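You operate a simulated robot arm through the tools that you are given. There is no shell and no other tool.

You are at the controls of a simulated two-armed robot. One attempt, no reset.

## Task
Clamp the channel profile, file its burr off, then run the check bridge across.
Fine: coarse file, back on its mat afterwards; the toggle clamp stays shut; no score marks. Set down upright: coarse file.

The check looks at the end state, three seconds after you hand in, the way a careful person would. Anything else that was tipped, shoved, dropped, spilled or broken makes it a failure.

## Robot
Two 6-joint arms with two-finger grippers on one trunk, on a base that drives. Base frame: it is fixed to the floor where the robot stands at the start and does not move with it; the origin is under the middle of the robot, x ahead of it, y to its left, z up; the surface under the hand at the start is at about z = 0.85. Units: m, rad, N and s.
The left shoulder is at the start at [0.061, 0.143, 0.9], the right one opposite. With the tool pointing down near the work surface each hand reaches from about 0.3 to 0.72 m from the robot's upright axis, wherever it stands, measured 20 degrees to its own side. Places, roughly: burred edge [0.5, -0.2, 0.9]; check bridge [0.5, -0.4, 0.9]; toggle clamp [0.6, -0.1, 1]. Payload 2.45 kg a hand.
Tool frame (each hand has its own): the origin (TCP) lies between the finger pads and is the grasp point; the fingertips stand 0.026 m ahead of it; z points along the fingers, y is the line along which they close. The gripper opens to 0.096 m. The gripper's body begins 0.069 m behind the TCP.
Orientation is that of the tool frame in the base frame, as [roll, pitch, yaw] about the fixed x, y, z axes, in that order (R = Rz(yaw) Ry(pitch) Rx(roll)). With the fingers straight down and closing along the base's y, the tool's x points along the base's -x, its y along +y and its z along -z.

## Interface
- The arms move only by the tool send_rows. It takes "left_commands", "right_commands" or both (then of equal length, played together; a hand with none holds still); each is a list of rows, each a list of 7 numbers: the shift along the tool's x, y, z in units of 30 mm (1.0 is 30 mm), then the turn, a rotation vector about the tool's x, y, z in units of 6 degrees (1.0 is 6 degrees), then the closure, from 0 (fully open) to 1 (shut). In form: [[x, y, z, rx, ry, rz, gripper], ...]. A call has 1 to 20 rows; each row shifts and turns the commanded pose from where the row before left it, along the tool's axes as they then stand. A call with a number of a shift or a turn outside -1 to 1 is refused whole. Each row takes 0.2 s and may step no farther than 0.05 m and 0.15 rad from the row before; otherwise, or with a gripper value out of range, the whole call is refused. Where a pose cannot be reached the arm comes as near as it can. A force on the tool above 40 N (or 10 N above the force at the start of the call, whichever is more), or a blocked arm, ends the call early, and 0.2 s more pass. Each finger halts on what it meets, pressing with about 22 N; the grip force reading is that of the motor and also rises with nothing between the fingers. The clock runs only during rows and for 0.2 s after the last one: add rows that do not move to give the fingers time. It gives the time, the measured TCP pose, the force on the tool (base axes), the opening and the grip force at its end, in the units of the frame above (readings bear some noise), with the torque about the TCP (base axes, N m) and any sound that the robot's microphone picked up.
- Cameras (640 x 400 px; columns grow to the right, rows downward): "scene" is now at [0.1383, -0.0312, 1.5099]; the picture's right is [-0.38, -0.92, 0.00], its down [-0.65, 0.27, -0.71] and it looks along [0.65, -0.27, -0.71] (base axes); focal length 261 px, centre (320, 200). "left" rides on the left gripper at [0.082, -0.003, -0.098] in its tool frame; the picture's right is [0.04, 1.00, 0.00], its down [-0.73, 0.03, -0.68] and it looks along [-0.68, 0.03, 0.73] (tool axes); focal length 256 px, centre (320, 200). "right" rides on the right gripper at [0.082, 0.003, -0.098] in its tool frame; the picture's right is [-0.04, 1.00, 0.00], its down [-0.73, -0.03, -0.68] and it looks along [-0.68, -0.03, 0.73] (tool axes); focal length 256 px, centre (320, 200). There is no depth. A picture from a camera that has moved, and an enlarged one, comes with that camera's place and axes in the base frame and with its lens.
- snapshot(camera): a new picture of that camera. No time passes.
- move_column(by): slides the trunk up (or, below 0, down) by that many m; the arms and the scene camera ride with it, the base frame stays. It gives what a move gives, with no picture.
- drive_base(legs): drives the robot by 1 to 6 legs, each [ahead, turn to the left] in m and rad, along the robot's own axes; the way and the turn of a leg run together, so that a leg with both is an arc; at most 1.5 m and 3.142 rad a leg. The arms and the cameras ride along, it lands a little off, and it stops where it bumps. It gives what a move gives.
- pan_tilt(pan, tilt): turns the head with the scene camera to pan (to the left, within 1.501 rad either way) and tilt (down, from -0.506 to 1.204), counted from straight ahead of the robot. It gives what a move gives.
- enlarge(camera, box): a new picture of the part [left, top, right, bottom] of that camera's present view, enlarged. No time passes.
- sign_off(): hands the job in; it is judged then, once.

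Nothing tells you exact positions but the pictures and the camera data. Unless the task says otherwise, let go and move clear before handing in.

The tools are called after "Call:" as name(argument=value, ...) on one line, values as JSON. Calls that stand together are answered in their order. send_rows: Moves the arms, as the interface text tells. Its arguments: {"type":"object","properties":{"left_commands":{"type":"array","items":{"type":"array","items":{"type":"number"}}},"right_commands":{"type":"array","items":{"type":"array","items":{"type":"number"}}}},"required":[]} The other tools are called the same way: move_column (by) slides the trunk up or down; drive_base (legs) drives the base; pan_tilt (pan, tilt) turns the head that bears the scene camera; snapshot (camera) takes a picture; enlarge (camera, box) takes an enlarged picture of a part of a camera's view; sign_off () hands the job in.

At the start:

```text
time: 0.0
left_tcp_pos: [0.5016, 0.0623, 1.2012]
left_tool_rot: [-3.141, 0.0, 3.14]
left_wrist_force: [0.0, 0.4, -0.9]
left_moment: [0.0, 0.01, 0.0]
left_finger_gap: 0.0958
left_gripper_force: 0.2
right_tcp_pos: [0.4645, -0.4094, 1.1784]
right_tool_rot: [-3.141, -0.001, -3.138]
right_wrist_force: [1.3, 1.1, -0.6]
right_moment: [0.01, 0.01, 0.0]
right_finger_gap: 0.0962
right_gripper_force: 0.0
trunk travel left (down, up): [-0.525, 0.065]
robot x, y, heading: [0.0009, 0.0018, 0.0]
head pan, tilt: [-0.391, 0.787]
```

scene: 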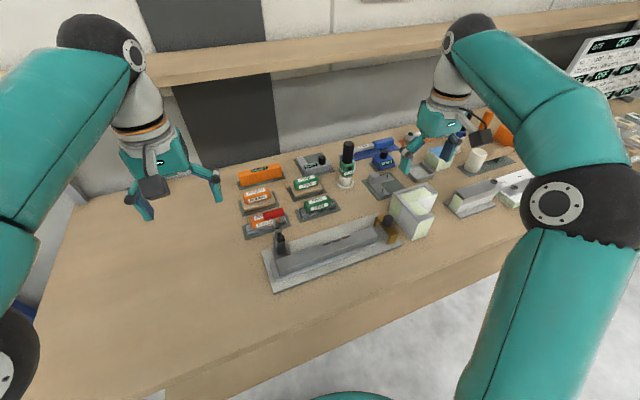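
right: 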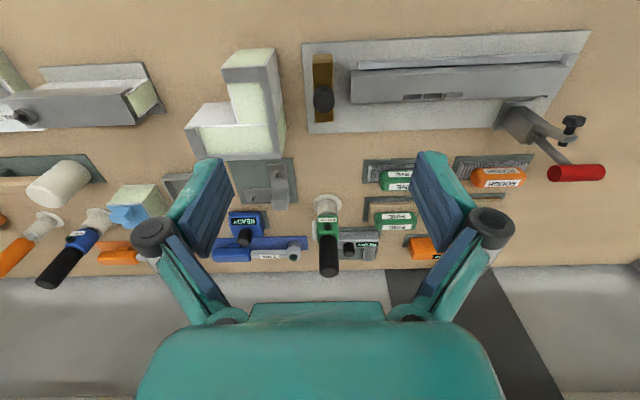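
left: 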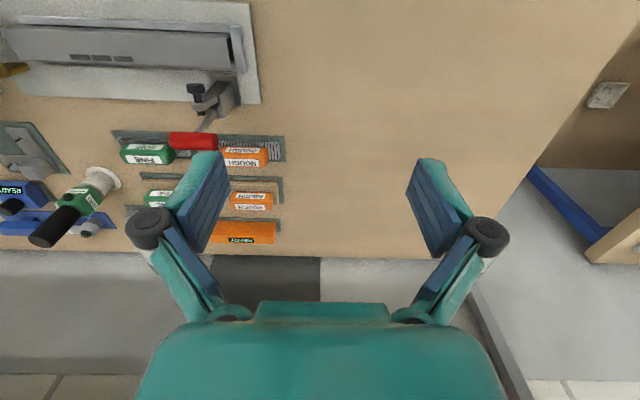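

I see a bench with a channel profile in a fixture (toggle clamp with red handle on its left), several files (orange "ROUGH", green "FINE") on mats, and an L-shaped block that may be the check bridge. I'll look closer before moving.

Call:
enlarge(camera="scene", box=[220, 130, 460, 300])

Call:
enlarge(camera="right", box=[290, 20, 620, 226])

Call:
enlarge(camera="right", box=[0, 30, 320, 290])

Call:
enlarge(camera="left", box=[0, 0, 300, 250])

Call:
enlarge(camera="scene", box=[400, 20, 640, 230])

```text
2.35 times, centred on (340, 215) of scene
camera zoom: at [0.1383, -0.0312, 1.5099], right [-0.38, -0.92, 0.0], down [-0.65, 0.27, -0.71], along [0.65, -0.27, -0.71], focal length 613 px, centre (273, 165)
```

zoom: 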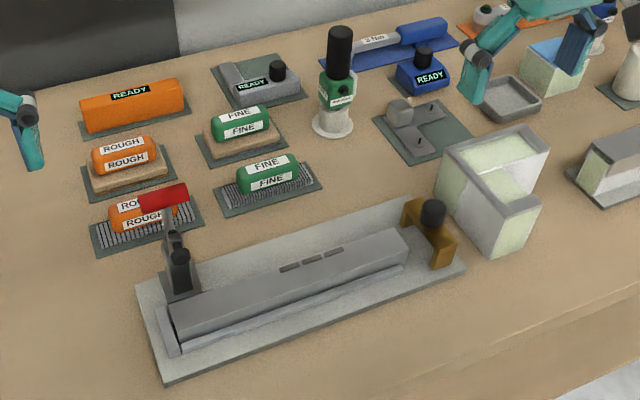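

```text
1.94 times, centred on (455, 123) of right
camera zoom: at [0.3818, -0.4049, 1.2763], right [0.04, 1.0, 0.0], down [0.73, -0.03, 0.68], along [0.68, -0.03, -0.73], focal length 496 px, centre (58, 349)
```

zoom: 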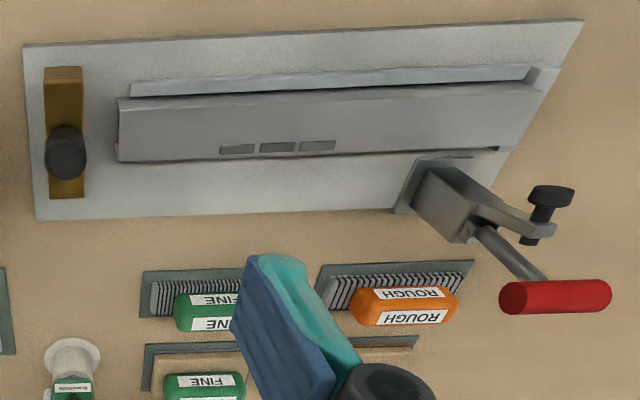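

```text
1.54 times, centred on (160, 160) of right
camera zoom: at [0.3818, -0.4049, 1.2763], right [0.04, 1.0, 0.0], down [0.73, -0.03, 0.68], along [0.68, -0.03, -0.73], focal length 394 px, centre (566, 262)
```

zoom: 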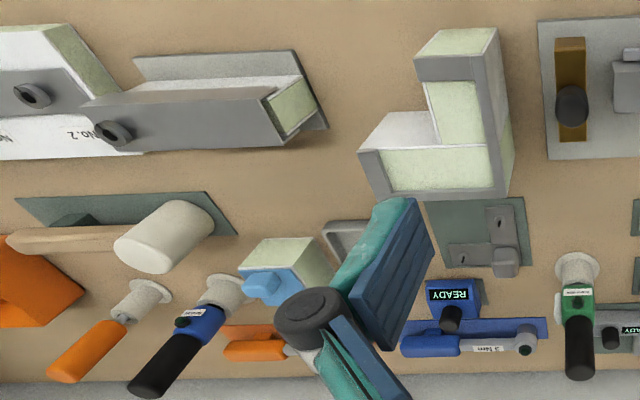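

```text
1.60 times, centred on (150, 125) of left
camera zoom: at [0.4206, 0.0599, 1.2998], right [-0.04, 1.0, 0.0], down [0.73, 0.03, 0.68], along [0.68, 0.03, -0.73], focal length 410 px, centre (592, 320)
```

zoom: 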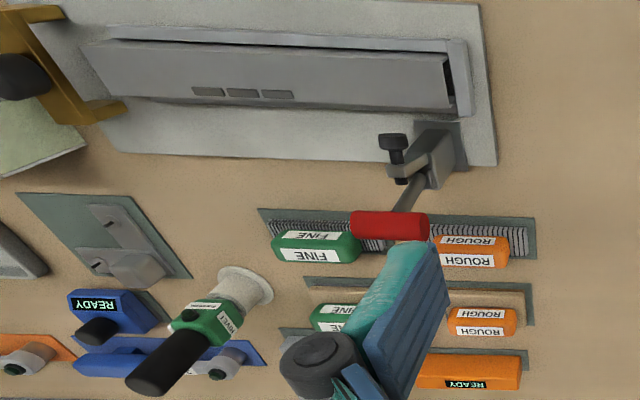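

```text
1.90 times, centred on (520, 125) of scene
camera zoom: at [0.1383, -0.0312, 1.5099], right [-0.38, -0.92, 0.0], down [-0.65, 0.27, -0.71], along [0.65, -0.27, -0.71], focal length 496 px, centre (-61, 343)
```

zoom: 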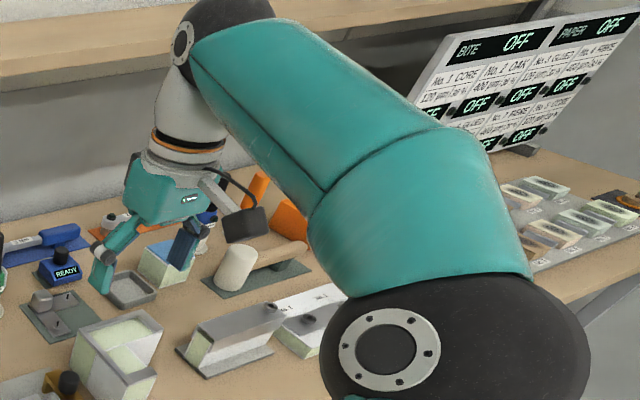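

The brown bridge with the black knob at the right end of the fixture is the check bridge. The orange ROUGH block with a ridged sole looks like the coarse file. I'll move the left hand so its camera sees the clamp and profile closely.

Call:
send_rows(left_commands=[[0.667, -0.8, 0.2, 0, 0, 0, 0], [0.667, -0.8, 0.2, 0, 0, 0, 0], [0.667, -0.8, 0.2, 0, 0, 0, 0], [0.667, -0.8, 0.2, 0, 0, 0, 0], [0.667, -0.8, 0.2, 0, 0, 0, 0], [0.667, -0.8, 0.2, 0, 0, 0, 0]])

Call:
snapshot(camera="left")

Call:
enlarge(camera="left", box=[200, 60, 440, 210])

Call:
snapshot(camera="scene")

```text
time: 1.4
left_tcp_pos: [0.3799, -0.0793, 1.1629]
left_tool_rot: [-3.141, -0.001, 3.14]
left_wrist_force: [0.0, -0.5, -0.7]
left_moment: [0.03, 0.0, -0.03]
left_finger_gap: 0.0958
left_gripper_force: 0.0
right_tcp_pos: [0.4633, -0.4096, 1.1777]
right_tool_rot: [3.141, -0.001, -3.141]
right_wrist_force: [0.2, -0.2, 0.2]
right_moment: [0.02, -0.03, 0.01]
right_finger_gap: 0.096
right_gripper_force: 0.0
trunk travel left (down, up): [-0.525, 0.065]
robot x, y, heading: [-0.0002, 0.0019, 0.004]
head pan, tilt: [-0.391, 0.787]
```

```text
taken
camera left: at [0.2997, -0.0829, 1.2625], right [-0.04, 1.0, 0.0], down [0.73, 0.03, 0.68], along [0.68, 0.03, -0.73], focal length 256 px, centre (320, 200)
```

left: 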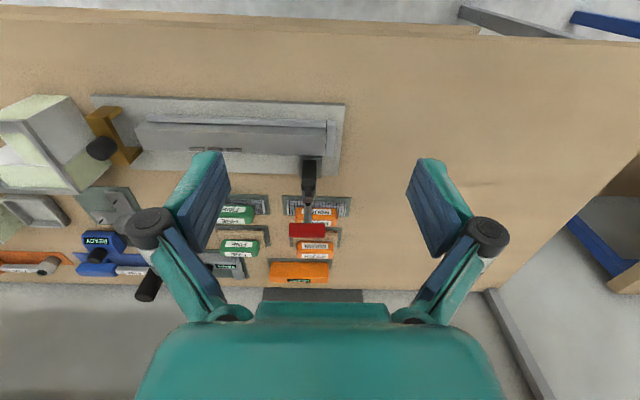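

```text
2.67 times, centred on (320, 135) of left
camera zoom: at [0.2997, -0.0829, 1.2625], right [-0.04, 1.0, 0.0], down [0.73, 0.03, 0.68], along [0.68, 0.03, -0.73], focal length 683 px, centre (320, 373)
```

zoom: 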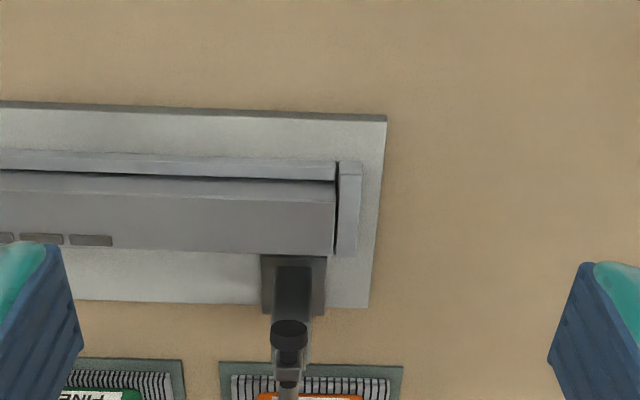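

```text
taken
camera scene: at [0.1376, -0.0318, 1.5099], right [-0.38, -0.92, 0.0], down [-0.65, 0.27, -0.71], along [0.65, -0.27, -0.71], focal length 261 px, centre (320, 200)
```

scene: 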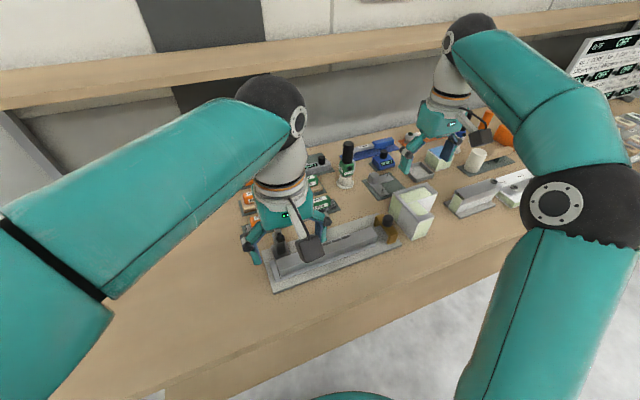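

Next I want a side view of the clamp mechanism, so I'll move the left hand to the bench's left side and yaw it so the camera looks along -y.

Call:
send_rows(left_commands=[[-0.667, 0.867, 0.2, 0, 0, 0, 0], [-0.667, 0.867, 0.2, 0, 0, 0, 0], [-0.667, 0.867, 0.2, 0, 0, 0, 0], [-0.667, 0.867, 0.2, 0, 0, 0, 0], [-0.667, 0.867, 0.2, 0, 0, 0, 0], [-0.667, 0.867, 0.2, 0, 0, 0, 0], [-0.667, 0.867, 0.2, 0, 0, 0, 0], [-0.667, 0.867, 0.2, 0, 0, 0, 0], [-0.667, 0.867, 0.2, 0, 0, 0, 0], [-0.667, 0.867, 0.2, 0, 0, 0, 0]])

Call:
send_rows(left_commands=[[0, 0, 0.2, 0, 0, 1, 0], [0, 0, 0.2, 0, 0, 1, 0], [0, 0, 0.2, 0, 0, 1, 0], [0, 0, 0.2, 0, 0, 1, 0], [0, 0, 0.2, 0, 0, 1, 0], [0, 0, 0.2, 0, 0, 1, 0], [0, 0, 0.2, 0, 0, 1, 0], [0, 0, 0.2, 0, 0, 1, 0], [0, 0, 0.2, 0, 0, 1, 0], [0, 0, 0.2, 0, 0, 1, 0], [0, 0, 0, 0, 0, 1, 0], [0, 0, 0, 0, 0, 1, 0], [0, 0, 0, 0, 0, 1, 0], [0, 0, 0, 0, 0, 1, 0], [0, 0, 0, 0, 0, 1, 0]])

Call:
snapshot(camera="left")

Call:
snapshot(camera="scene")

```text
time: 3.6
left_tcp_pos: [0.5842, 0.181, 1.1035]
left_tool_rot: [-3.139, -0.001, -3.141]
left_wrist_force: [0.1, 0.2, -0.2]
left_moment: [-0.02, 0.02, -0.02]
left_finger_gap: 0.0961
left_gripper_force: 0.1
right_tcp_pos: [0.4647, -0.4085, 1.1765]
right_tool_rot: [3.14, -0.002, -3.139]
right_wrist_force: [0.2, 0.3, 0.2]
right_moment: [0.0, 0.02, -0.01]
right_finger_gap: 0.0959
right_gripper_force: 0.1
trunk travel left (down, up): [-0.525, 0.065]
robot x, y, heading: [0.0024, -0.0012, 0.0]
head pan, tilt: [-0.391, 0.787]
```

```text
time: 6.8
left_tcp_pos: [0.5827, 0.1804, 1.0451]
left_tool_rot: [-3.141, 0.002, 1.57]
left_wrist_force: [-0.7, 0.3, 0.0]
left_moment: [-0.04, 0.04, -0.03]
left_finger_gap: 0.096
left_gripper_force: 0.0
right_tcp_pos: [0.464, -0.4085, 1.1779]
right_tool_rot: [-3.142, 0.0, -3.14]
right_wrist_force: [0.4, 0.1, 0.8]
right_moment: [-0.01, -0.01, -0.02]
right_finger_gap: 0.0957
right_gripper_force: 0.0
trunk travel left (down, up): [-0.525, 0.065]
robot x, y, heading: [-0.0045, 0.0004, -0.0]
head pan, tilt: [-0.391, 0.787]
```

```text
taken
camera left: at [0.5789, 0.2604, 1.1437], right [1.0, 0.04, 0.0], down [0.03, -0.73, 0.68], along [0.03, -0.68, -0.73], focal length 256 px, centre (320, 200)
```

left: 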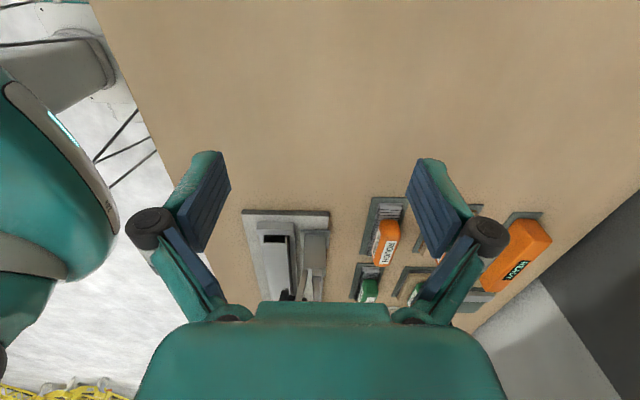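

```text
taken
camera scene: at [0.1383, -0.0311, 1.5099], right [-0.38, -0.92, 0.0], down [-0.65, 0.27, -0.71], along [0.65, -0.27, -0.71], focal length 261 px, centre (320, 200)
```

scene: 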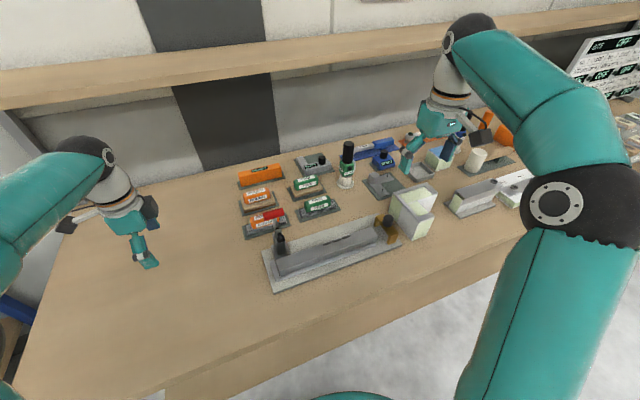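

Call:
send_rows(left_commands=[[0, 0, 0, 0, -1, 0, 0], [0, 0, 0, 0, -1, 0, 0], [0, 0, 0, 0, -1, 0, 0], [0, 0, 0, 0, -1, 0, 0], [0, 0, 0, 0, -1, 0, 0]])

Call:
snapshot(camera="left")

Call:
enlarge(camera="left", box=[220, 120, 420, 300])

```text
time: 8.0
left_tcp_pos: [0.583, 0.1786, 1.0446]
left_tool_rot: [-3.14, 0.527, 1.572]
left_wrist_force: [0.2, -0.2, -0.3]
left_moment: [-0.03, 0.03, 0.0]
left_finger_gap: 0.0961
left_gripper_force: 0.1
right_tcp_pos: [0.4638, -0.4087, 1.1785]
right_tool_rot: [3.141, 0.001, -3.14]
right_wrist_force: [0.4, -0.4, 0.0]
right_moment: [-0.02, -0.01, 0.01]
right_finger_gap: 0.0959
right_gripper_force: 0.1
trunk travel left (down, up): [-0.525, 0.065]
robot x, y, heading: [-0.0015, 0.0007, -0.003]
head pan, tilt: [-0.391, 0.787]
```

```text
taken
camera left: at [0.579, 0.299, 1.0896], right [1.0, 0.04, -0.02], down [0.03, -0.29, 0.96], along [0.03, -0.96, -0.29], focal length 256 px, centre (320, 200)
```

left: 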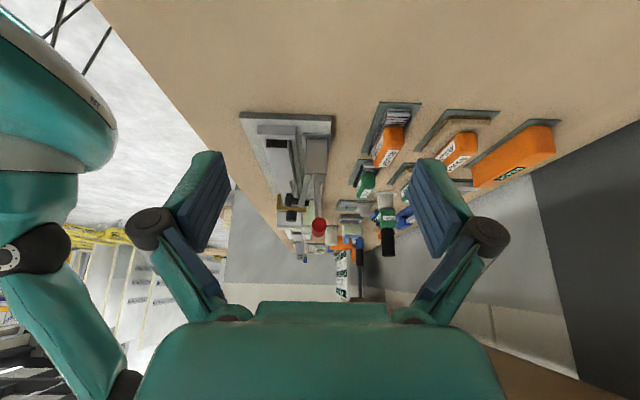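

```text
2.22 times, centred on (320, 210) of left
camera zoom: at [0.579, 0.299, 1.0896], right [1.0, 0.04, -0.02], down [0.03, -0.29, 0.96], along [0.03, -0.96, -0.29], focal length 569 px, centre (320, 178)
```

zoom: 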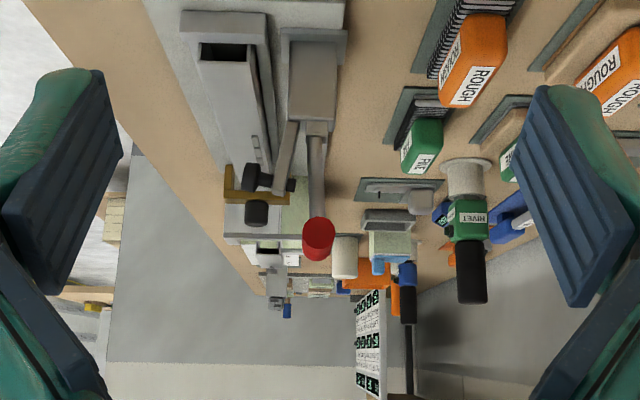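

Call:
send_rows(left_commands=[[-0.96, 0, 0.556, 0, 0, 0, 0], [-0.96, 0, 0.556, 0, 0, 0, 0], [-0.96, 0, 0.556, 0, 0, 0, 0], [0, 0, 0, 0, 0, 0, 0]])

Call:
enlarge(camera="left", box=[200, 60, 440, 300])

Call:
enlarge(camera="scene", box=[230, 190, 350, 300])

```text
time: 9.0
left_tcp_pos: [0.5829, 0.0782, 1.0435]
left_tool_rot: [-3.139, 0.524, 1.571]
left_wrist_force: [-0.1, -0.2, 0.2]
left_moment: [-0.03, -0.02, 0.03]
left_finger_gap: 0.0962
left_gripper_force: 0.1
right_tcp_pos: [0.4637, -0.4087, 1.1776]
right_tool_rot: [3.141, 0.001, -3.138]
right_wrist_force: [0.2, -0.3, -0.1]
right_moment: [-0.03, -0.01, -0.01]
right_finger_gap: 0.0958
right_gripper_force: 0.1
trunk travel left (down, up): [-0.525, 0.065]
robot x, y, heading: [-0.0018, -0.0017, 0.0]
head pan, tilt: [-0.391, 0.787]
```

```text
1.67 times, centred on (320, 180) of left
camera zoom: at [0.5795, 0.1977, 1.0882], right [1.0, 0.04, -0.02], down [0.03, -0.29, 0.96], along [0.03, -0.96, -0.29], focal length 427 px, centre (320, 233)
```

zoom: 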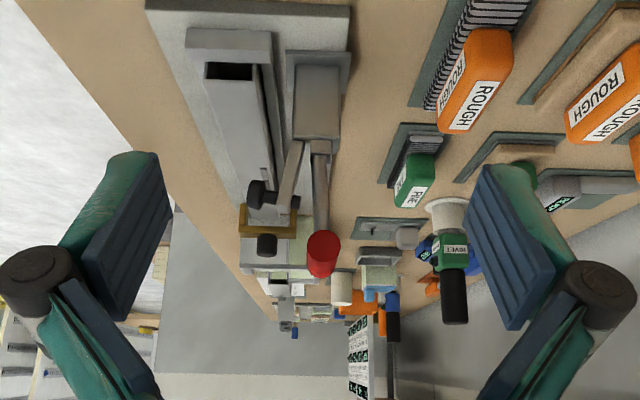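

```text
3.64 times, centred on (290, 245) of scene
camera zoom: at [0.1383, -0.0306, 1.5099], right [-0.38, -0.92, 0.0], down [-0.65, 0.27, -0.71], along [0.65, -0.27, -0.71], focal length 948 px, centre (429, 36)
```

zoom: 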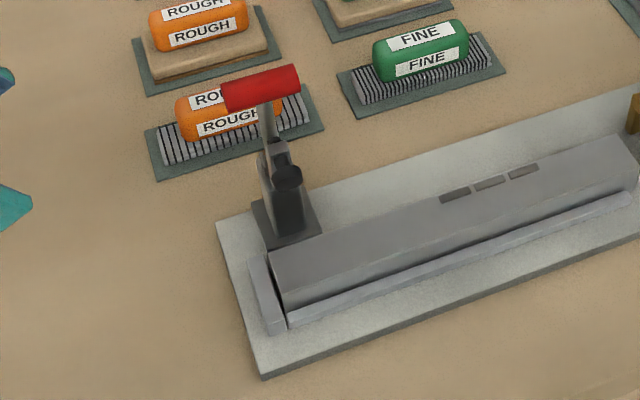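

The clamp is open: the spindle arm and red T-handle both point up. Next I'll bring the right camera near the profile to look at the burr and the spindle area.

Call:
send_rows(right_commands=[[0.14, 0.83, 0.6, 0, 0, 0, 0], [0.14, 0.83, 0.7, 0, 0, 0, 0], [0.14, 0.83, 0.7, 0, 0, 0, 0], [0.14, 0.83, 0.7, 0, 0, 0, 0], [0.14, 0.83, 0.7, 0, 0, 0, 0], [0.14, 0.83, 0.7, 0, 0, 0, 0], [0.14, 0.83, 0.7, 0, 0, 0, 0], [0.14, 0.83, 0.7, 0, 0, 0, 0]])

Call:
snapshot(camera="right")

Call:
enlarge(camera="right", box=[220, 80, 420, 280])

```text
time: 10.8
left_tcp_pos: [0.5838, 0.0782, 1.0425]
left_tool_rot: [3.141, 0.526, 1.571]
left_wrist_force: [0.8, -0.6, 0.2]
left_moment: [0.0, 0.02, 0.02]
left_finger_gap: 0.096
left_gripper_force: 0.1
right_tcp_pos: [0.4308, -0.2074, 1.0118]
right_tool_rot: [3.141, 0.0, -3.141]
right_wrist_force: [0.6, 0.7, -0.3]
right_moment: [-0.03, 0.01, -0.02]
right_finger_gap: 0.096
right_gripper_force: 0.0
trunk travel left (down, up): [-0.525, 0.065]
robot x, y, heading: [-0.001, -0.0026, -0.002]
head pan, tilt: [-0.391, 0.787]
```

```text
taken
camera right: at [0.3483, -0.2032, 1.1116], right [0.04, 1.0, 0.0], down [0.73, -0.03, 0.68], along [0.68, -0.03, -0.73], focal length 256 px, centre (320, 200)
```

right: 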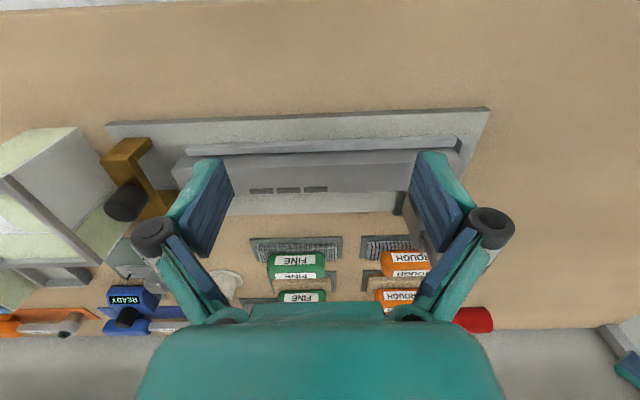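

```text
2.00 times, centred on (320, 180) of right
camera zoom: at [0.3483, -0.2032, 1.1116], right [0.04, 1.0, 0.0], down [0.73, -0.03, 0.68], along [0.68, -0.03, -0.73], focal length 512 px, centre (320, 240)
```

zoom: 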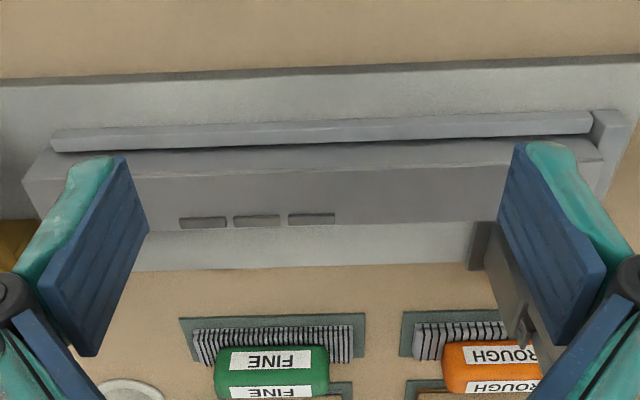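

The burr is three small dark strips on the far top edge of the profile, at about x=0.537, y=-0.29 to -0.20, z=0.89. The red handle grip is at about (0.59,-0.095,1.02). I'll retract the arms, then drive a little ahead for better reach.

Call:
send_rows(left_commands=[[0, 0, -0.5, 0, 1, 0, 0], [0, 0, -0.5, 0, 1, 0, 0], [0, 0, -0.5, 0, 1, 0, 0], [0, 0, -0.5, 0, 1, 0, 0], [0, 0, -0.5, 0, 1, 0, 0], [0, 0, 0, 0, 0, 0, 0], [0, 0, 0, 0, 0, 0, 0]], right_commands=[[0.3, -0.9, -0.7, 0, 0, 0, 0], [0.3, -0.9, -0.7, 0, 0, 0, 0], [0.3, -0.9, -0.7, 0, 0, 0, 0], [0.3, -0.9, -0.7, 0, 0, 0, 0], [0.3, -0.9, -0.7, 0, 0, 0, 0], [0, -0.9, -0.7, 0, 0, 0, 0], [0, -0.9, -0.7, 0, 0, 0, 0]])

Call:
drive_base(legs=[[0.08, 0.0]])

Call:
snapshot(camera="scene")

Call:
snapshot(camera="left")

```text
time: 12.4
left_tcp_pos: [0.5823, 0.1031, 1.1174]
left_tool_rot: [-3.14, 0.0, 1.57]
left_wrist_force: [0.5, -0.8, -0.6]
left_moment: [-0.01, 0.03, -0.04]
left_finger_gap: 0.0961
left_gripper_force: 0.1
right_tcp_pos: [0.3839, -0.3994, 1.1601]
right_tool_rot: [3.14, 0.001, -3.14]
right_wrist_force: [0.1, -0.3, 0.2]
right_moment: [0.0, 0.0, 0.0]
right_finger_gap: 0.096
right_gripper_force: 0.0
trunk travel left (down, up): [-0.525, 0.065]
robot x, y, heading: [-0.0006, 0.0004, 0.002]
head pan, tilt: [-0.391, 0.787]
```

```text
time: 13.5
left_tcp_pos: [0.6642, 0.1025, 1.1148]
left_tool_rot: [-3.14, 0.002, 1.572]
left_wrist_force: [0.4, -0.2, -0.9]
left_moment: [0.03, 0.07, 0.04]
left_finger_gap: 0.0961
left_gripper_force: 0.1
right_tcp_pos: [0.4666, -0.399, 1.16]
right_tool_rot: [-3.141, -0.003, -3.14]
right_wrist_force: [0.7, -0.3, -0.8]
right_moment: [0.01, 0.05, -0.03]
right_finger_gap: 0.096
right_gripper_force: 0.0
trunk travel left (down, up): [-0.525, 0.065]
robot x, y, heading: [0.0811, 0.0036, -0.0]
head pan, tilt: [-0.391, 0.787]
```

```text
taken
camera scene: at [0.2206, -0.0312, 1.5096], right [-0.38, -0.92, 0.0], down [-0.66, 0.27, -0.7], along [0.65, -0.27, -0.71], focal length 261 px, centre (320, 200)
```

scene: 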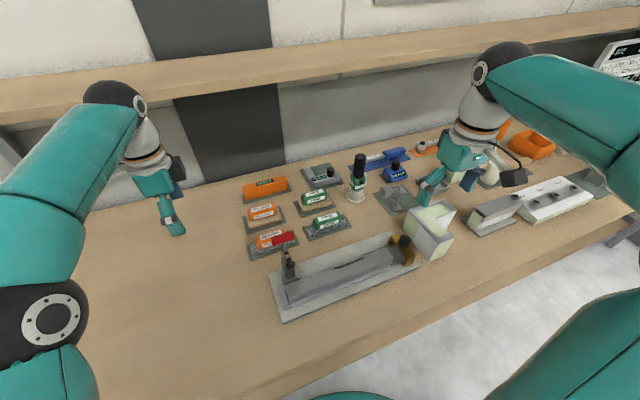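

```text
taken
camera left: at [0.6604, 0.1842, 1.2135], right [1.0, 0.04, 0.0], down [0.03, -0.73, 0.68], along [0.03, -0.68, -0.73], focal length 256 px, centre (320, 200)
```

left: 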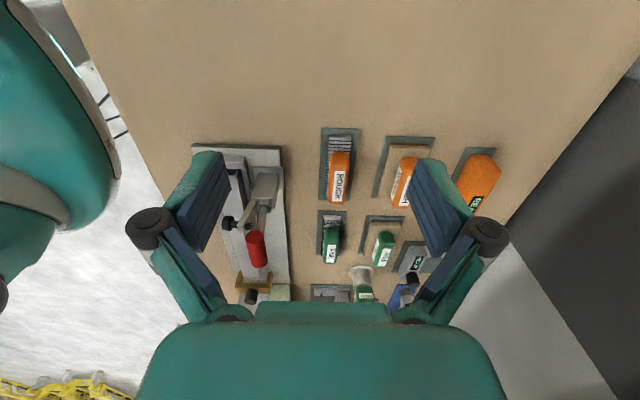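

Call:
send_rows(left_commands=[[-0.893, -0.343, 0, 0, 0, 0, 0], [-0.893, -0.343, 0, 0, 0, 0, 0], [-0.893, -0.343, 0, 0, 0, 0, 0], [-0.893, -0.343, 0, 0, 0, 0, 0], [-0.893, -0.343, 0, 0, 0, 0, 0], [-0.893, -0.343, 0, 0, 0, 0, 0], [-0.893, -0.343, 0, 0, 0, 0, 0], [0, 0, 0, 0, 0, 0, 0]])

Call:
snapshot(camera="left")

Call:
enlarge(camera="scene", box=[220, 180, 340, 300])

```text
time: 15.3
left_tcp_pos: [0.59, -0.0845, 1.117]
left_tool_rot: [3.141, 0.001, 1.569]
left_wrist_force: [-0.5, -0.9, -0.2]
left_moment: [-0.02, -0.02, -0.03]
left_finger_gap: 0.0961
left_gripper_force: 0.0
right_tcp_pos: [0.4651, -0.3979, 1.1608]
right_tool_rot: [-3.141, -0.001, -3.138]
right_wrist_force: [0.7, 0.2, -0.4]
right_moment: [0.02, -0.01, 0.0]
right_finger_gap: 0.096
right_gripper_force: 0.1
trunk travel left (down, up): [-0.525, 0.065]
robot x, y, heading: [0.0784, -0.0029, -0.006]
head pan, tilt: [-0.391, 0.787]
```

```text
taken
camera left: at [0.5874, -0.0032, 1.2161], right [1.0, 0.04, 0.0], down [0.03, -0.73, 0.68], along [0.03, -0.68, -0.73], focal length 256 px, centre (320, 200)
```

left: 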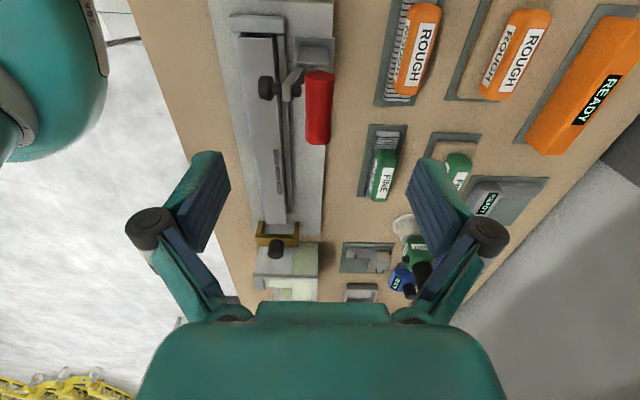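

```text
3.33 times, centred on (280, 240) of scene
camera zoom: at [0.2182, -0.0308, 1.5099], right [-0.38, -0.92, 0.0], down [-0.65, 0.27, -0.71], along [0.65, -0.27, -0.71], focal length 868 px, centre (453, 67)
```

zoom: 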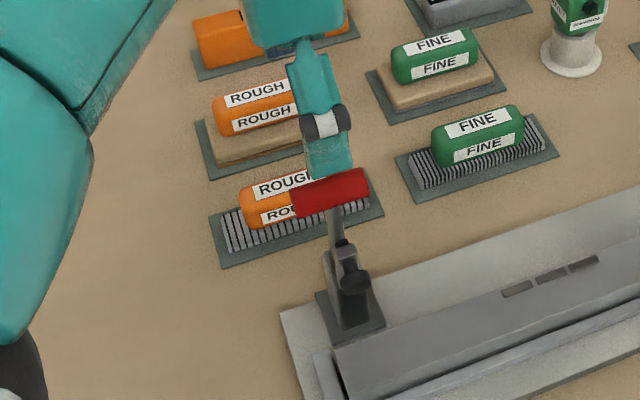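

Call:
send_rows(left_commands=[[0, 0, 1, 0, 0, 0, 0], [0, 0, 1, 0, 0, 0, 0], [0, 0, 1, 0, 0, 0, 0], [0, 0, 0, 0, 0, 0, 0.5], [0, 0, 0, 0, 0, 0, 0.9], [0, 0, 0, 0, 0, 0, 0.9], [0, 0, 0, 0, 0, 0, 0.9], [0, 0, 0, 0, 0, 0, 0.9]])

Call:
snapshot(camera="left")

```text
time: 17.1
left_tcp_pos: [0.5899, -0.0855, 1.0265]
left_tool_rot: [-3.14, 0.001, 1.571]
left_wrist_force: [-1.4, -0.8, -2.4]
left_moment: [-0.02, 0.01, 0.14]
left_finger_gap: 0.0207
left_gripper_force: 45.2
right_tcp_pos: [0.4643, -0.3995, 1.1604]
right_tool_rot: [3.141, -0.001, -3.14]
right_wrist_force: [0.8, -0.4, 0.0]
right_moment: [-0.02, 0.01, 0.02]
right_finger_gap: 0.0961
right_gripper_force: 0.1
trunk travel left (down, up): [-0.525, 0.065]
robot x, y, heading: [0.0814, -0.001, 0.0]
head pan, tilt: [-0.391, 0.787]
```

```text
taken
camera left: at [0.5873, -0.0041, 1.1261], right [1.0, 0.04, 0.0], down [0.03, -0.73, 0.68], along [0.03, -0.68, -0.73], focal length 256 px, centre (320, 200)
```

left: 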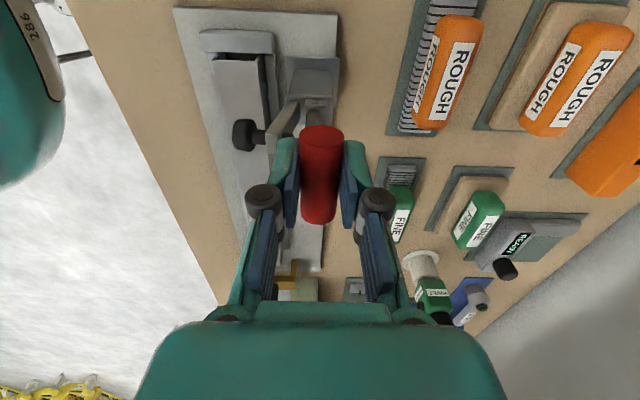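

Call:
send_rows(left_commands=[[0, 0.2, 0, 0, 0, 0, 0.9], [0, 0.2, 0, 0, 0, 0, 0.9], [0, 0.2, 0.02, 0, 0, 0, 0.9]])

Call:
snapshot(camera="left")

```text
time: 17.9
left_tcp_pos: [0.6054, -0.0867, 1.0277]
left_tool_rot: [-3.139, 0.003, 1.57]
left_wrist_force: [-10.3, -3.1, -2.3]
left_moment: [0.06, 0.83, 0.19]
left_finger_gap: 0.0204
left_gripper_force: 44.9
right_tcp_pos: [0.4623, -0.3984, 1.1598]
right_tool_rot: [3.141, 0.0, -3.138]
right_wrist_force: [-0.6, -0.4, -0.4]
right_moment: [-0.03, 0.0, 0.0]
right_finger_gap: 0.0958
right_gripper_force: 0.0
trunk travel left (down, up): [-0.525, 0.065]
robot x, y, heading: [0.0805, -0.0007, 0.002]
head pan, tilt: [-0.391, 0.787]
```

```text
taken
camera left: at [0.603, -0.004, 1.1258], right [1.0, 0.04, 0.0], down [0.03, -0.73, 0.68], along [0.03, -0.68, -0.73], focal length 256 px, centre (320, 200)
```

left: 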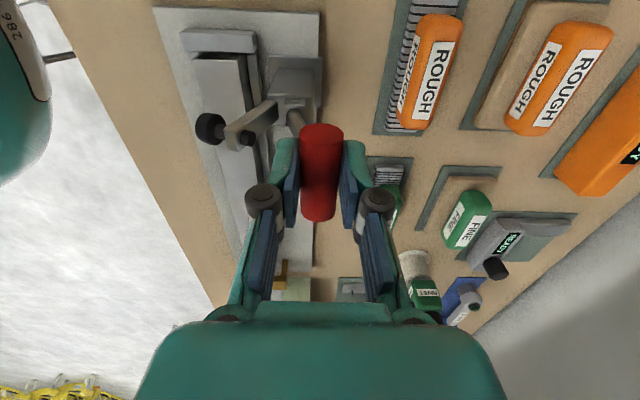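

Pushing the handle away (+x) swings the spindle arm down onto the profile. I'll follow the handle's arc, turning the hand along with it.

Call:
send_rows(left_commands=[[0, 0, 0, 0.85, 0, 0, 0.9], [0, 0, 0, 0.85, 0, 0, 0.9], [0, 0.32, 0.017, 1, 0, 0, 0.9], [0, 0.32, 0.017, 1, 0, 0, 0.9]])

Call:
snapshot(camera="left")

Call:
enlarge(camera="scene", box=[220, 180, 340, 300])

```text
time: 18.6
left_tcp_pos: [0.6087, -0.086, 1.026]
left_tool_rot: [-2.921, -0.006, 1.567]
left_wrist_force: [-2.5, 1.5, 2.5]
left_moment: [0.21, 0.3, 0.23]
left_finger_gap: 0.0208
left_gripper_force: 45.0
left hand out of reach, approached as far as the arm can: row 3
right_tcp_pos: [0.463, -0.398, 1.1613]
right_tool_rot: [-3.141, 0.0, -3.139]
right_wrist_force: [1.3, -0.2, 0.5]
right_moment: [-0.01, -0.01, 0.0]
right_finger_gap: 0.0958
right_gripper_force: 0.1
trunk travel left (down, up): [-0.525, 0.065]
robot x, y, heading: [0.0809, 0.0042, 0.001]
head pan, tilt: [-0.391, 0.787]
stopped in row 3 (left hand): the force on the tool passed its limit at 88 N (the readings are from after the stop); the commanded pose is now the measured one
```

```text
taken
camera left: at [0.6272, -0.0045, 1.1243], right [0.98, 0.04, -0.22], down [0.17, -0.74, 0.65], along [-0.14, -0.67, -0.73], focal length 256 px, centre (320, 200)
```

left: 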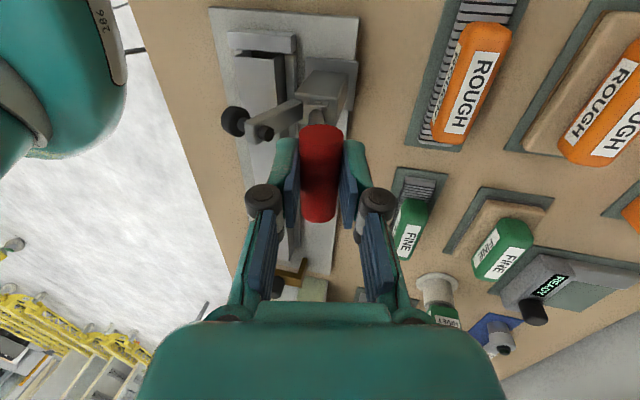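

```text
3.33 times, centred on (280, 240) of scene
camera zoom: at [0.2177, -0.0309, 1.51], right [-0.38, -0.92, 0.0], down [-0.65, 0.27, -0.71], along [0.65, -0.27, -0.71], focal length 868 px, centre (453, 67)
```

zoom: 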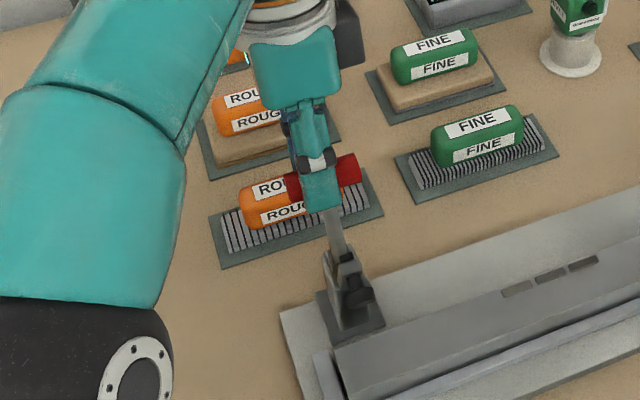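

The tilt runs out of wrist reach. I'll loosen the grip, slide to the end of the bar clear of the rod, straighten the hand, and push the bar along its arc with the near finger.

Call:
send_rows(left_commands=[[0, 0, 0, 0, 0, 0, 0.6], [0, 0, 0, 0, 0, 0, 0.6], [0.35, 0, 0, 0, 0, 0, 0.6], [0.35, 0, 0, 0, 0, 0, 0.6], [0, 0, 0, -1, 0, 0, 0.6], [0, 0, 0, -1, 0, 0, 0.6], [0, 0, 0, -0.1, 0, 0, 0.6]])

Call:
snapshot(camera="left")

Call:
enlarge(camera="scene", box=[220, 180, 340, 300])

```text
time: 20.2
left_tcp_pos: [0.6099, -0.0643, 1.0266]
left_tool_rot: [3.139, -0.003, 1.568]
left_wrist_force: [-1.2, 0.6, -0.5]
left_moment: [0.03, 0.01, 0.01]
left_finger_gap: 0.0391
left_gripper_force: 0.6
right_tcp_pos: [0.4645, -0.3984, 1.1614]
right_tool_rot: [3.141, 0.001, -3.141]
right_wrist_force: [-0.8, -0.3, -0.6]
right_moment: [0.0, -0.01, 0.01]
right_finger_gap: 0.0959
right_gripper_force: 0.1
trunk travel left (down, up): [-0.525, 0.065]
robot x, y, heading: [0.0818, 0.001, 0.003]
head pan, tilt: [-0.391, 0.787]
```

```text
taken
camera left: at [0.6066, 0.0163, 1.1256], right [1.0, 0.04, 0.0], down [0.03, -0.74, 0.68], along [0.03, -0.68, -0.74], focal length 256 px, centre (320, 200)
```

left: 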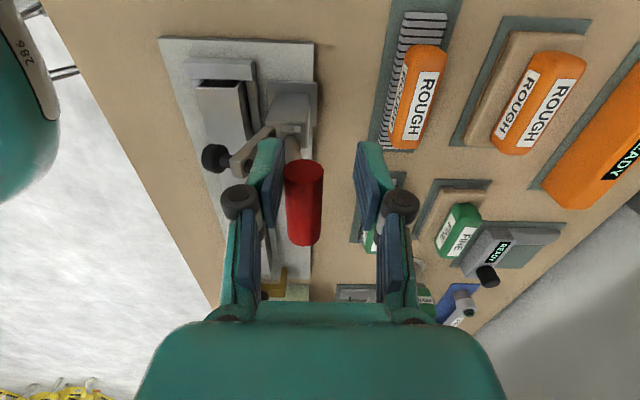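

```text
3.33 times, centred on (280, 240) of scene
camera zoom: at [0.2182, -0.0311, 1.5099], right [-0.38, -0.92, 0.0], down [-0.65, 0.27, -0.71], along [0.65, -0.27, -0.71], focal length 868 px, centre (453, 67)
```

zoom: 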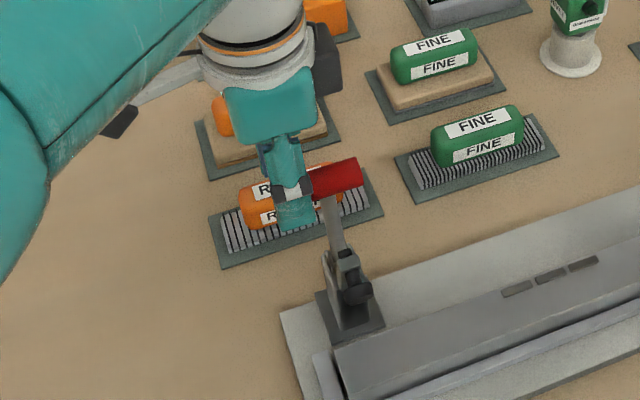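

Call:
send_rows(left_commands=[[0, 0.22, 0.1, 0, 0, 0, 0.6], [0, 0.22, 0.1, 0, 0, 0, 0.6], [0, 0.21, 0.12, 0, 0, 0, 0.6], [0, 0.21, 0.12, 0, 0, 0, 0.6], [0, 0.195, 0.12, 0, 0, 0, 0.6], [0, 0.195, 0.12, 0, 0, 0, 0.6]])

Call:
snapshot(camera="left")

Call:
enlarge(camera="scene", box=[220, 180, 340, 300])

```text
time: 21.6
left_tcp_pos: [0.6471, -0.0644, 1.004]
left_tool_rot: [3.139, -0.006, 1.567]
left_wrist_force: [-0.6, -0.2, -0.3]
left_moment: [0.0, 0.03, 0.02]
left_finger_gap: 0.0384
left_gripper_force: 0.0
right_tcp_pos: [0.464, -0.3989, 1.161]
right_tool_rot: [-3.14, -0.001, -3.139]
right_wrist_force: [0.3, -0.1, 0.3]
right_moment: [0.03, 0.0, 0.01]
right_finger_gap: 0.0961
right_gripper_force: 0.0
trunk travel left (down, up): [-0.525, 0.065]
robot x, y, heading: [0.081, -0.0001, 0.001]
head pan, tilt: [-0.391, 0.787]
```

```text
taken
camera left: at [0.6443, 0.0163, 1.1047], right [1.0, 0.04, 0.0], down [0.03, -0.74, 0.68], along [0.03, -0.68, -0.74], focal length 256 px, centre (320, 200)
```

left: 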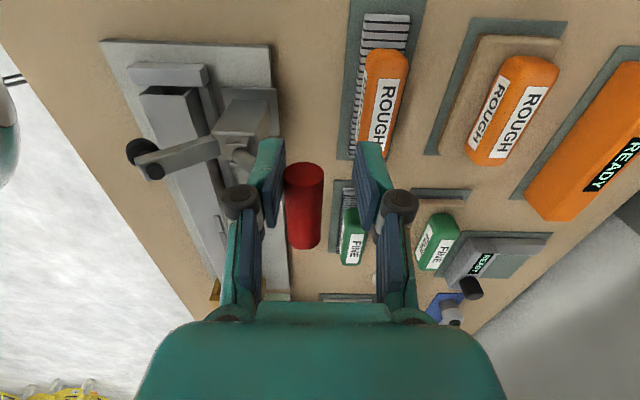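

```text
3.33 times, centred on (280, 240) of scene
camera zoom: at [0.2186, -0.0313, 1.5098], right [-0.38, -0.92, 0.0], down [-0.65, 0.27, -0.71], along [0.65, -0.27, -0.71], focal length 868 px, centre (453, 67)
```

zoom: 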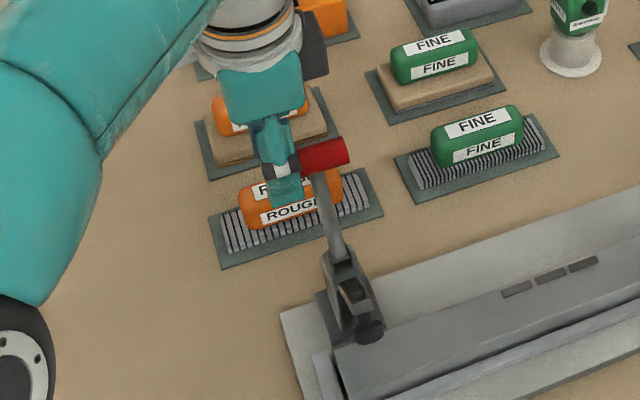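

Call:
send_rows(left_commands=[[0, 0.175, 0.135, 0, 0, 0, 0.6], [0, 0.175, 0.135, 0, 0, 0, 0.6], [0, 0.153, 0.165, 0, 0, 0, 0.6], [0, 0.153, 0.165, 0, 0, 0, 0.6]])

Call:
snapshot(camera="left")

Call:
enlarge(camera="scene", box=[220, 180, 340, 300])

```text
time: 22.6
left_tcp_pos: [0.6659, -0.0647, 0.987]
left_tool_rot: [3.141, -0.004, 1.567]
left_wrist_force: [0.6, 0.3, 0.4]
left_moment: [-0.02, -0.01, 0.04]
left_finger_gap: 0.0384
left_gripper_force: 0.1
right_tcp_pos: [0.464, -0.3984, 1.16]
right_tool_rot: [-3.141, -0.003, -3.141]
right_wrist_force: [-0.2, -0.9, -1.1]
right_moment: [0.01, 0.02, 0.01]
right_finger_gap: 0.0959
right_gripper_force: 0.0
trunk travel left (down, up): [-0.525, 0.065]
robot x, y, heading: [0.0802, 0.0, 0.002]
head pan, tilt: [-0.391, 0.787]
```

```text
taken
camera left: at [0.6635, 0.0159, 1.0863], right [1.0, 0.04, 0.0], down [0.03, -0.74, 0.68], along [0.03, -0.68, -0.74], focal length 256 px, centre (320, 200)
```

left: 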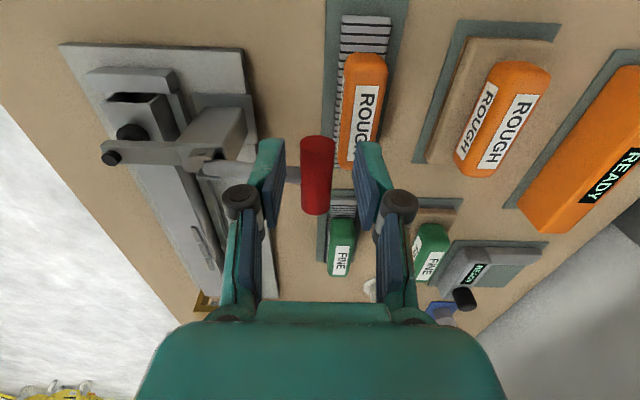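

```text
3.33 times, centred on (280, 240) of scene
camera zoom: at [0.2186, -0.0312, 1.5099], right [-0.38, -0.92, 0.0], down [-0.65, 0.27, -0.71], along [0.65, -0.27, -0.71], focal length 868 px, centre (453, 67)
```

zoom: 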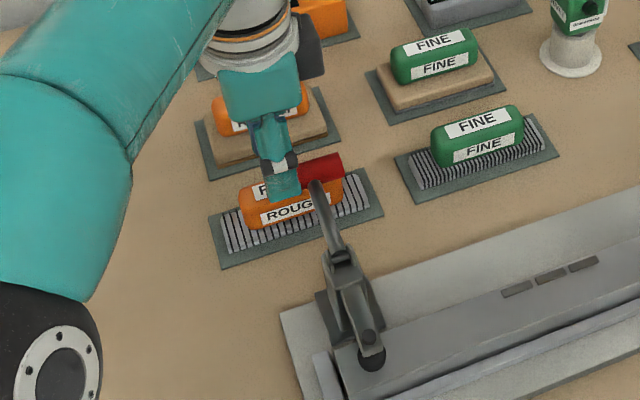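

Call:
send_rows(left_commands=[[0, 0, 0, 0, 0, 0, 0.75], [0, 0, 0, 0, 0, 0, 0.9], [0, 0, 0, 0, 0, 0, 0.9], [0, 0.1, 0.17, 0, 0, 0, 0.9], [0, 0.1, 0.17, 0, 0, 0, 0.9]])

Call:
snapshot(camera="left")

Call:
enlarge(camera="scene", box=[220, 180, 340, 300])

```text
time: 23.8
left_tcp_pos: [0.6699, -0.0649, 0.9827]
left_tool_rot: [3.135, -0.001, 1.566]
left_wrist_force: [-8.0, 1.3, 24.6]
left_moment: [-0.1, 0.4, -0.1]
left_finger_gap: 0.0129
left_gripper_force: 2.4
right_tcp_pos: [0.4608, -0.3984, 1.1623]
right_tool_rot: [-3.141, 0.002, -3.139]
right_wrist_force: [-0.4, -0.1, -0.8]
right_moment: [0.03, -0.01, 0.06]
right_finger_gap: 0.096
right_gripper_force: 0.1
trunk travel left (down, up): [-0.525, 0.065]
robot x, y, heading: [0.0809, 0.0002, -0.003]
head pan, tilt: [-0.391, 0.787]
```

```text
taken
camera left: at [0.667, 0.016, 1.082], right [1.0, 0.04, 0.01], down [0.02, -0.73, 0.68], along [0.03, -0.68, -0.73], focal length 256 px, centre (320, 200)
```

left: 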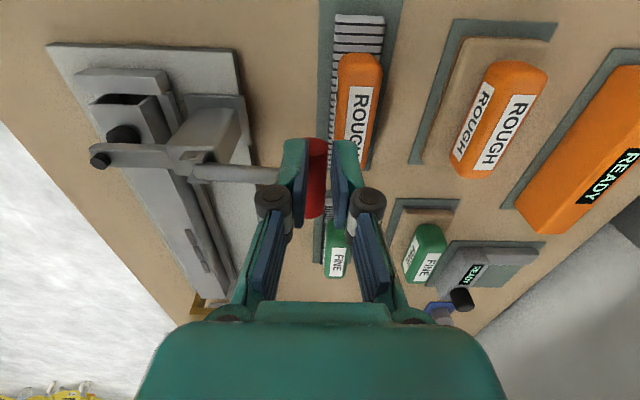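

```text
3.33 times, centred on (280, 240) of scene
camera zoom: at [0.2143, -0.0308, 1.5108], right [-0.38, -0.92, 0.0], down [-0.65, 0.27, -0.71], along [0.65, -0.27, -0.71], focal length 868 px, centre (453, 67)
```

zoom: 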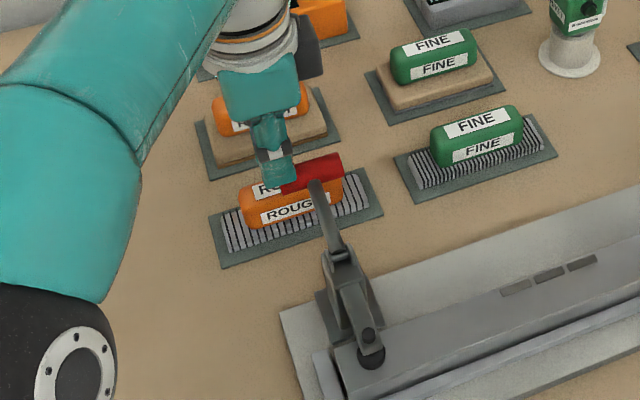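

Call:
send_rows(left_commands=[[0, 0, -0.5, 0, 0, 0, 0.6], [0, 0, -1, 0, 0, 0, 0.6], [0, 0, -1, 0, 0, 0, 0.6], [0, 0, 0, 0, 0, 0, 0.6]])

Call:
snapshot(camera="left")

Call:
enlarge(camera="left", box=[60, 20, 360, 220])

Call:
enlarge(camera="scene", box=[220, 180, 340, 300])

```text
time: 24.8
left_tcp_pos: [0.6644, -0.0629, 1.0403]
left_tool_rot: [3.141, -0.004, 1.567]
left_wrist_force: [-0.2, 0.2, -0.3]
left_moment: [0.03, -0.01, -0.01]
left_finger_gap: 0.038
left_gripper_force: 0.0
left hand out of reach, approached as far as the arm can: row 3
right_tcp_pos: [0.466, -0.3991, 1.1622]
right_tool_rot: [3.141, -0.003, -3.141]
right_wrist_force: [0.3, 0.4, 0.2]
right_moment: [0.05, -0.02, 0.0]
right_finger_gap: 0.096
right_gripper_force: 0.0
trunk travel left (down, up): [-0.525, 0.065]
robot x, y, heading: [0.0792, 0.0003, -0.0]
head pan, tilt: [-0.391, 0.787]
```

```text
taken
camera left: at [0.6617, 0.0184, 1.1391], right [1.0, 0.04, 0.0], down [0.03, -0.74, 0.68], along [0.03, -0.68, -0.74], focal length 256 px, centre (320, 200)
```

left: 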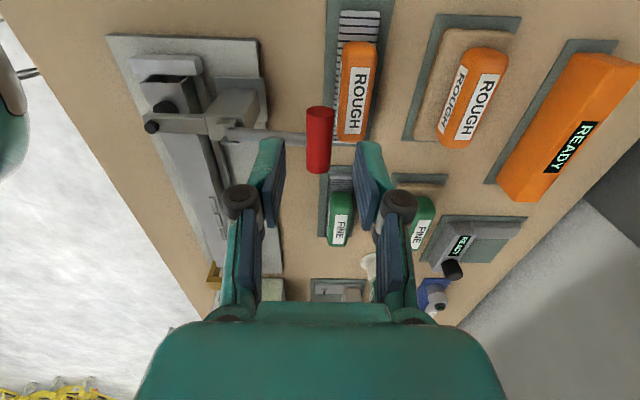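

```text
2.00 times, centred on (210, 120) of left
camera zoom: at [0.6617, 0.0184, 1.1391], right [1.0, 0.04, 0.0], down [0.03, -0.74, 0.68], along [0.03, -0.68, -0.74], focal length 512 px, centre (540, 360)
```

zoom: 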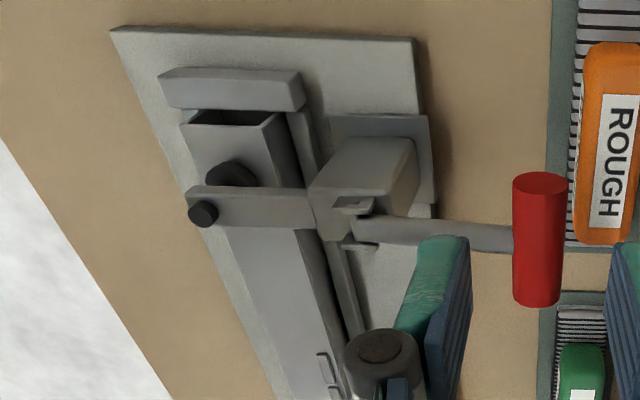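

```text
3.33 times, centred on (280, 240) of scene
camera zoom: at [0.2187, -0.0315, 1.5098], right [-0.38, -0.92, 0.0], down [-0.65, 0.27, -0.71], along [0.65, -0.27, -0.71], focal length 868 px, centre (453, 67)
```

zoom: 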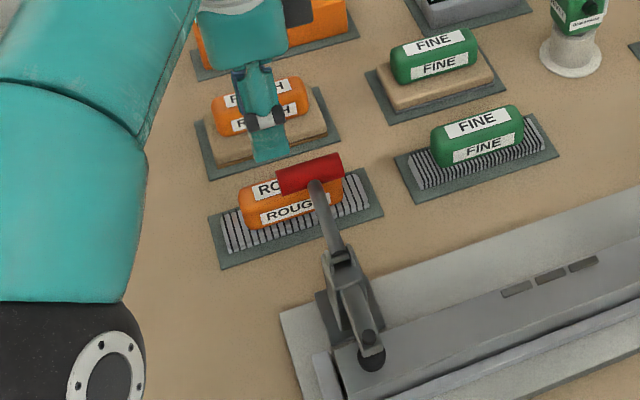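

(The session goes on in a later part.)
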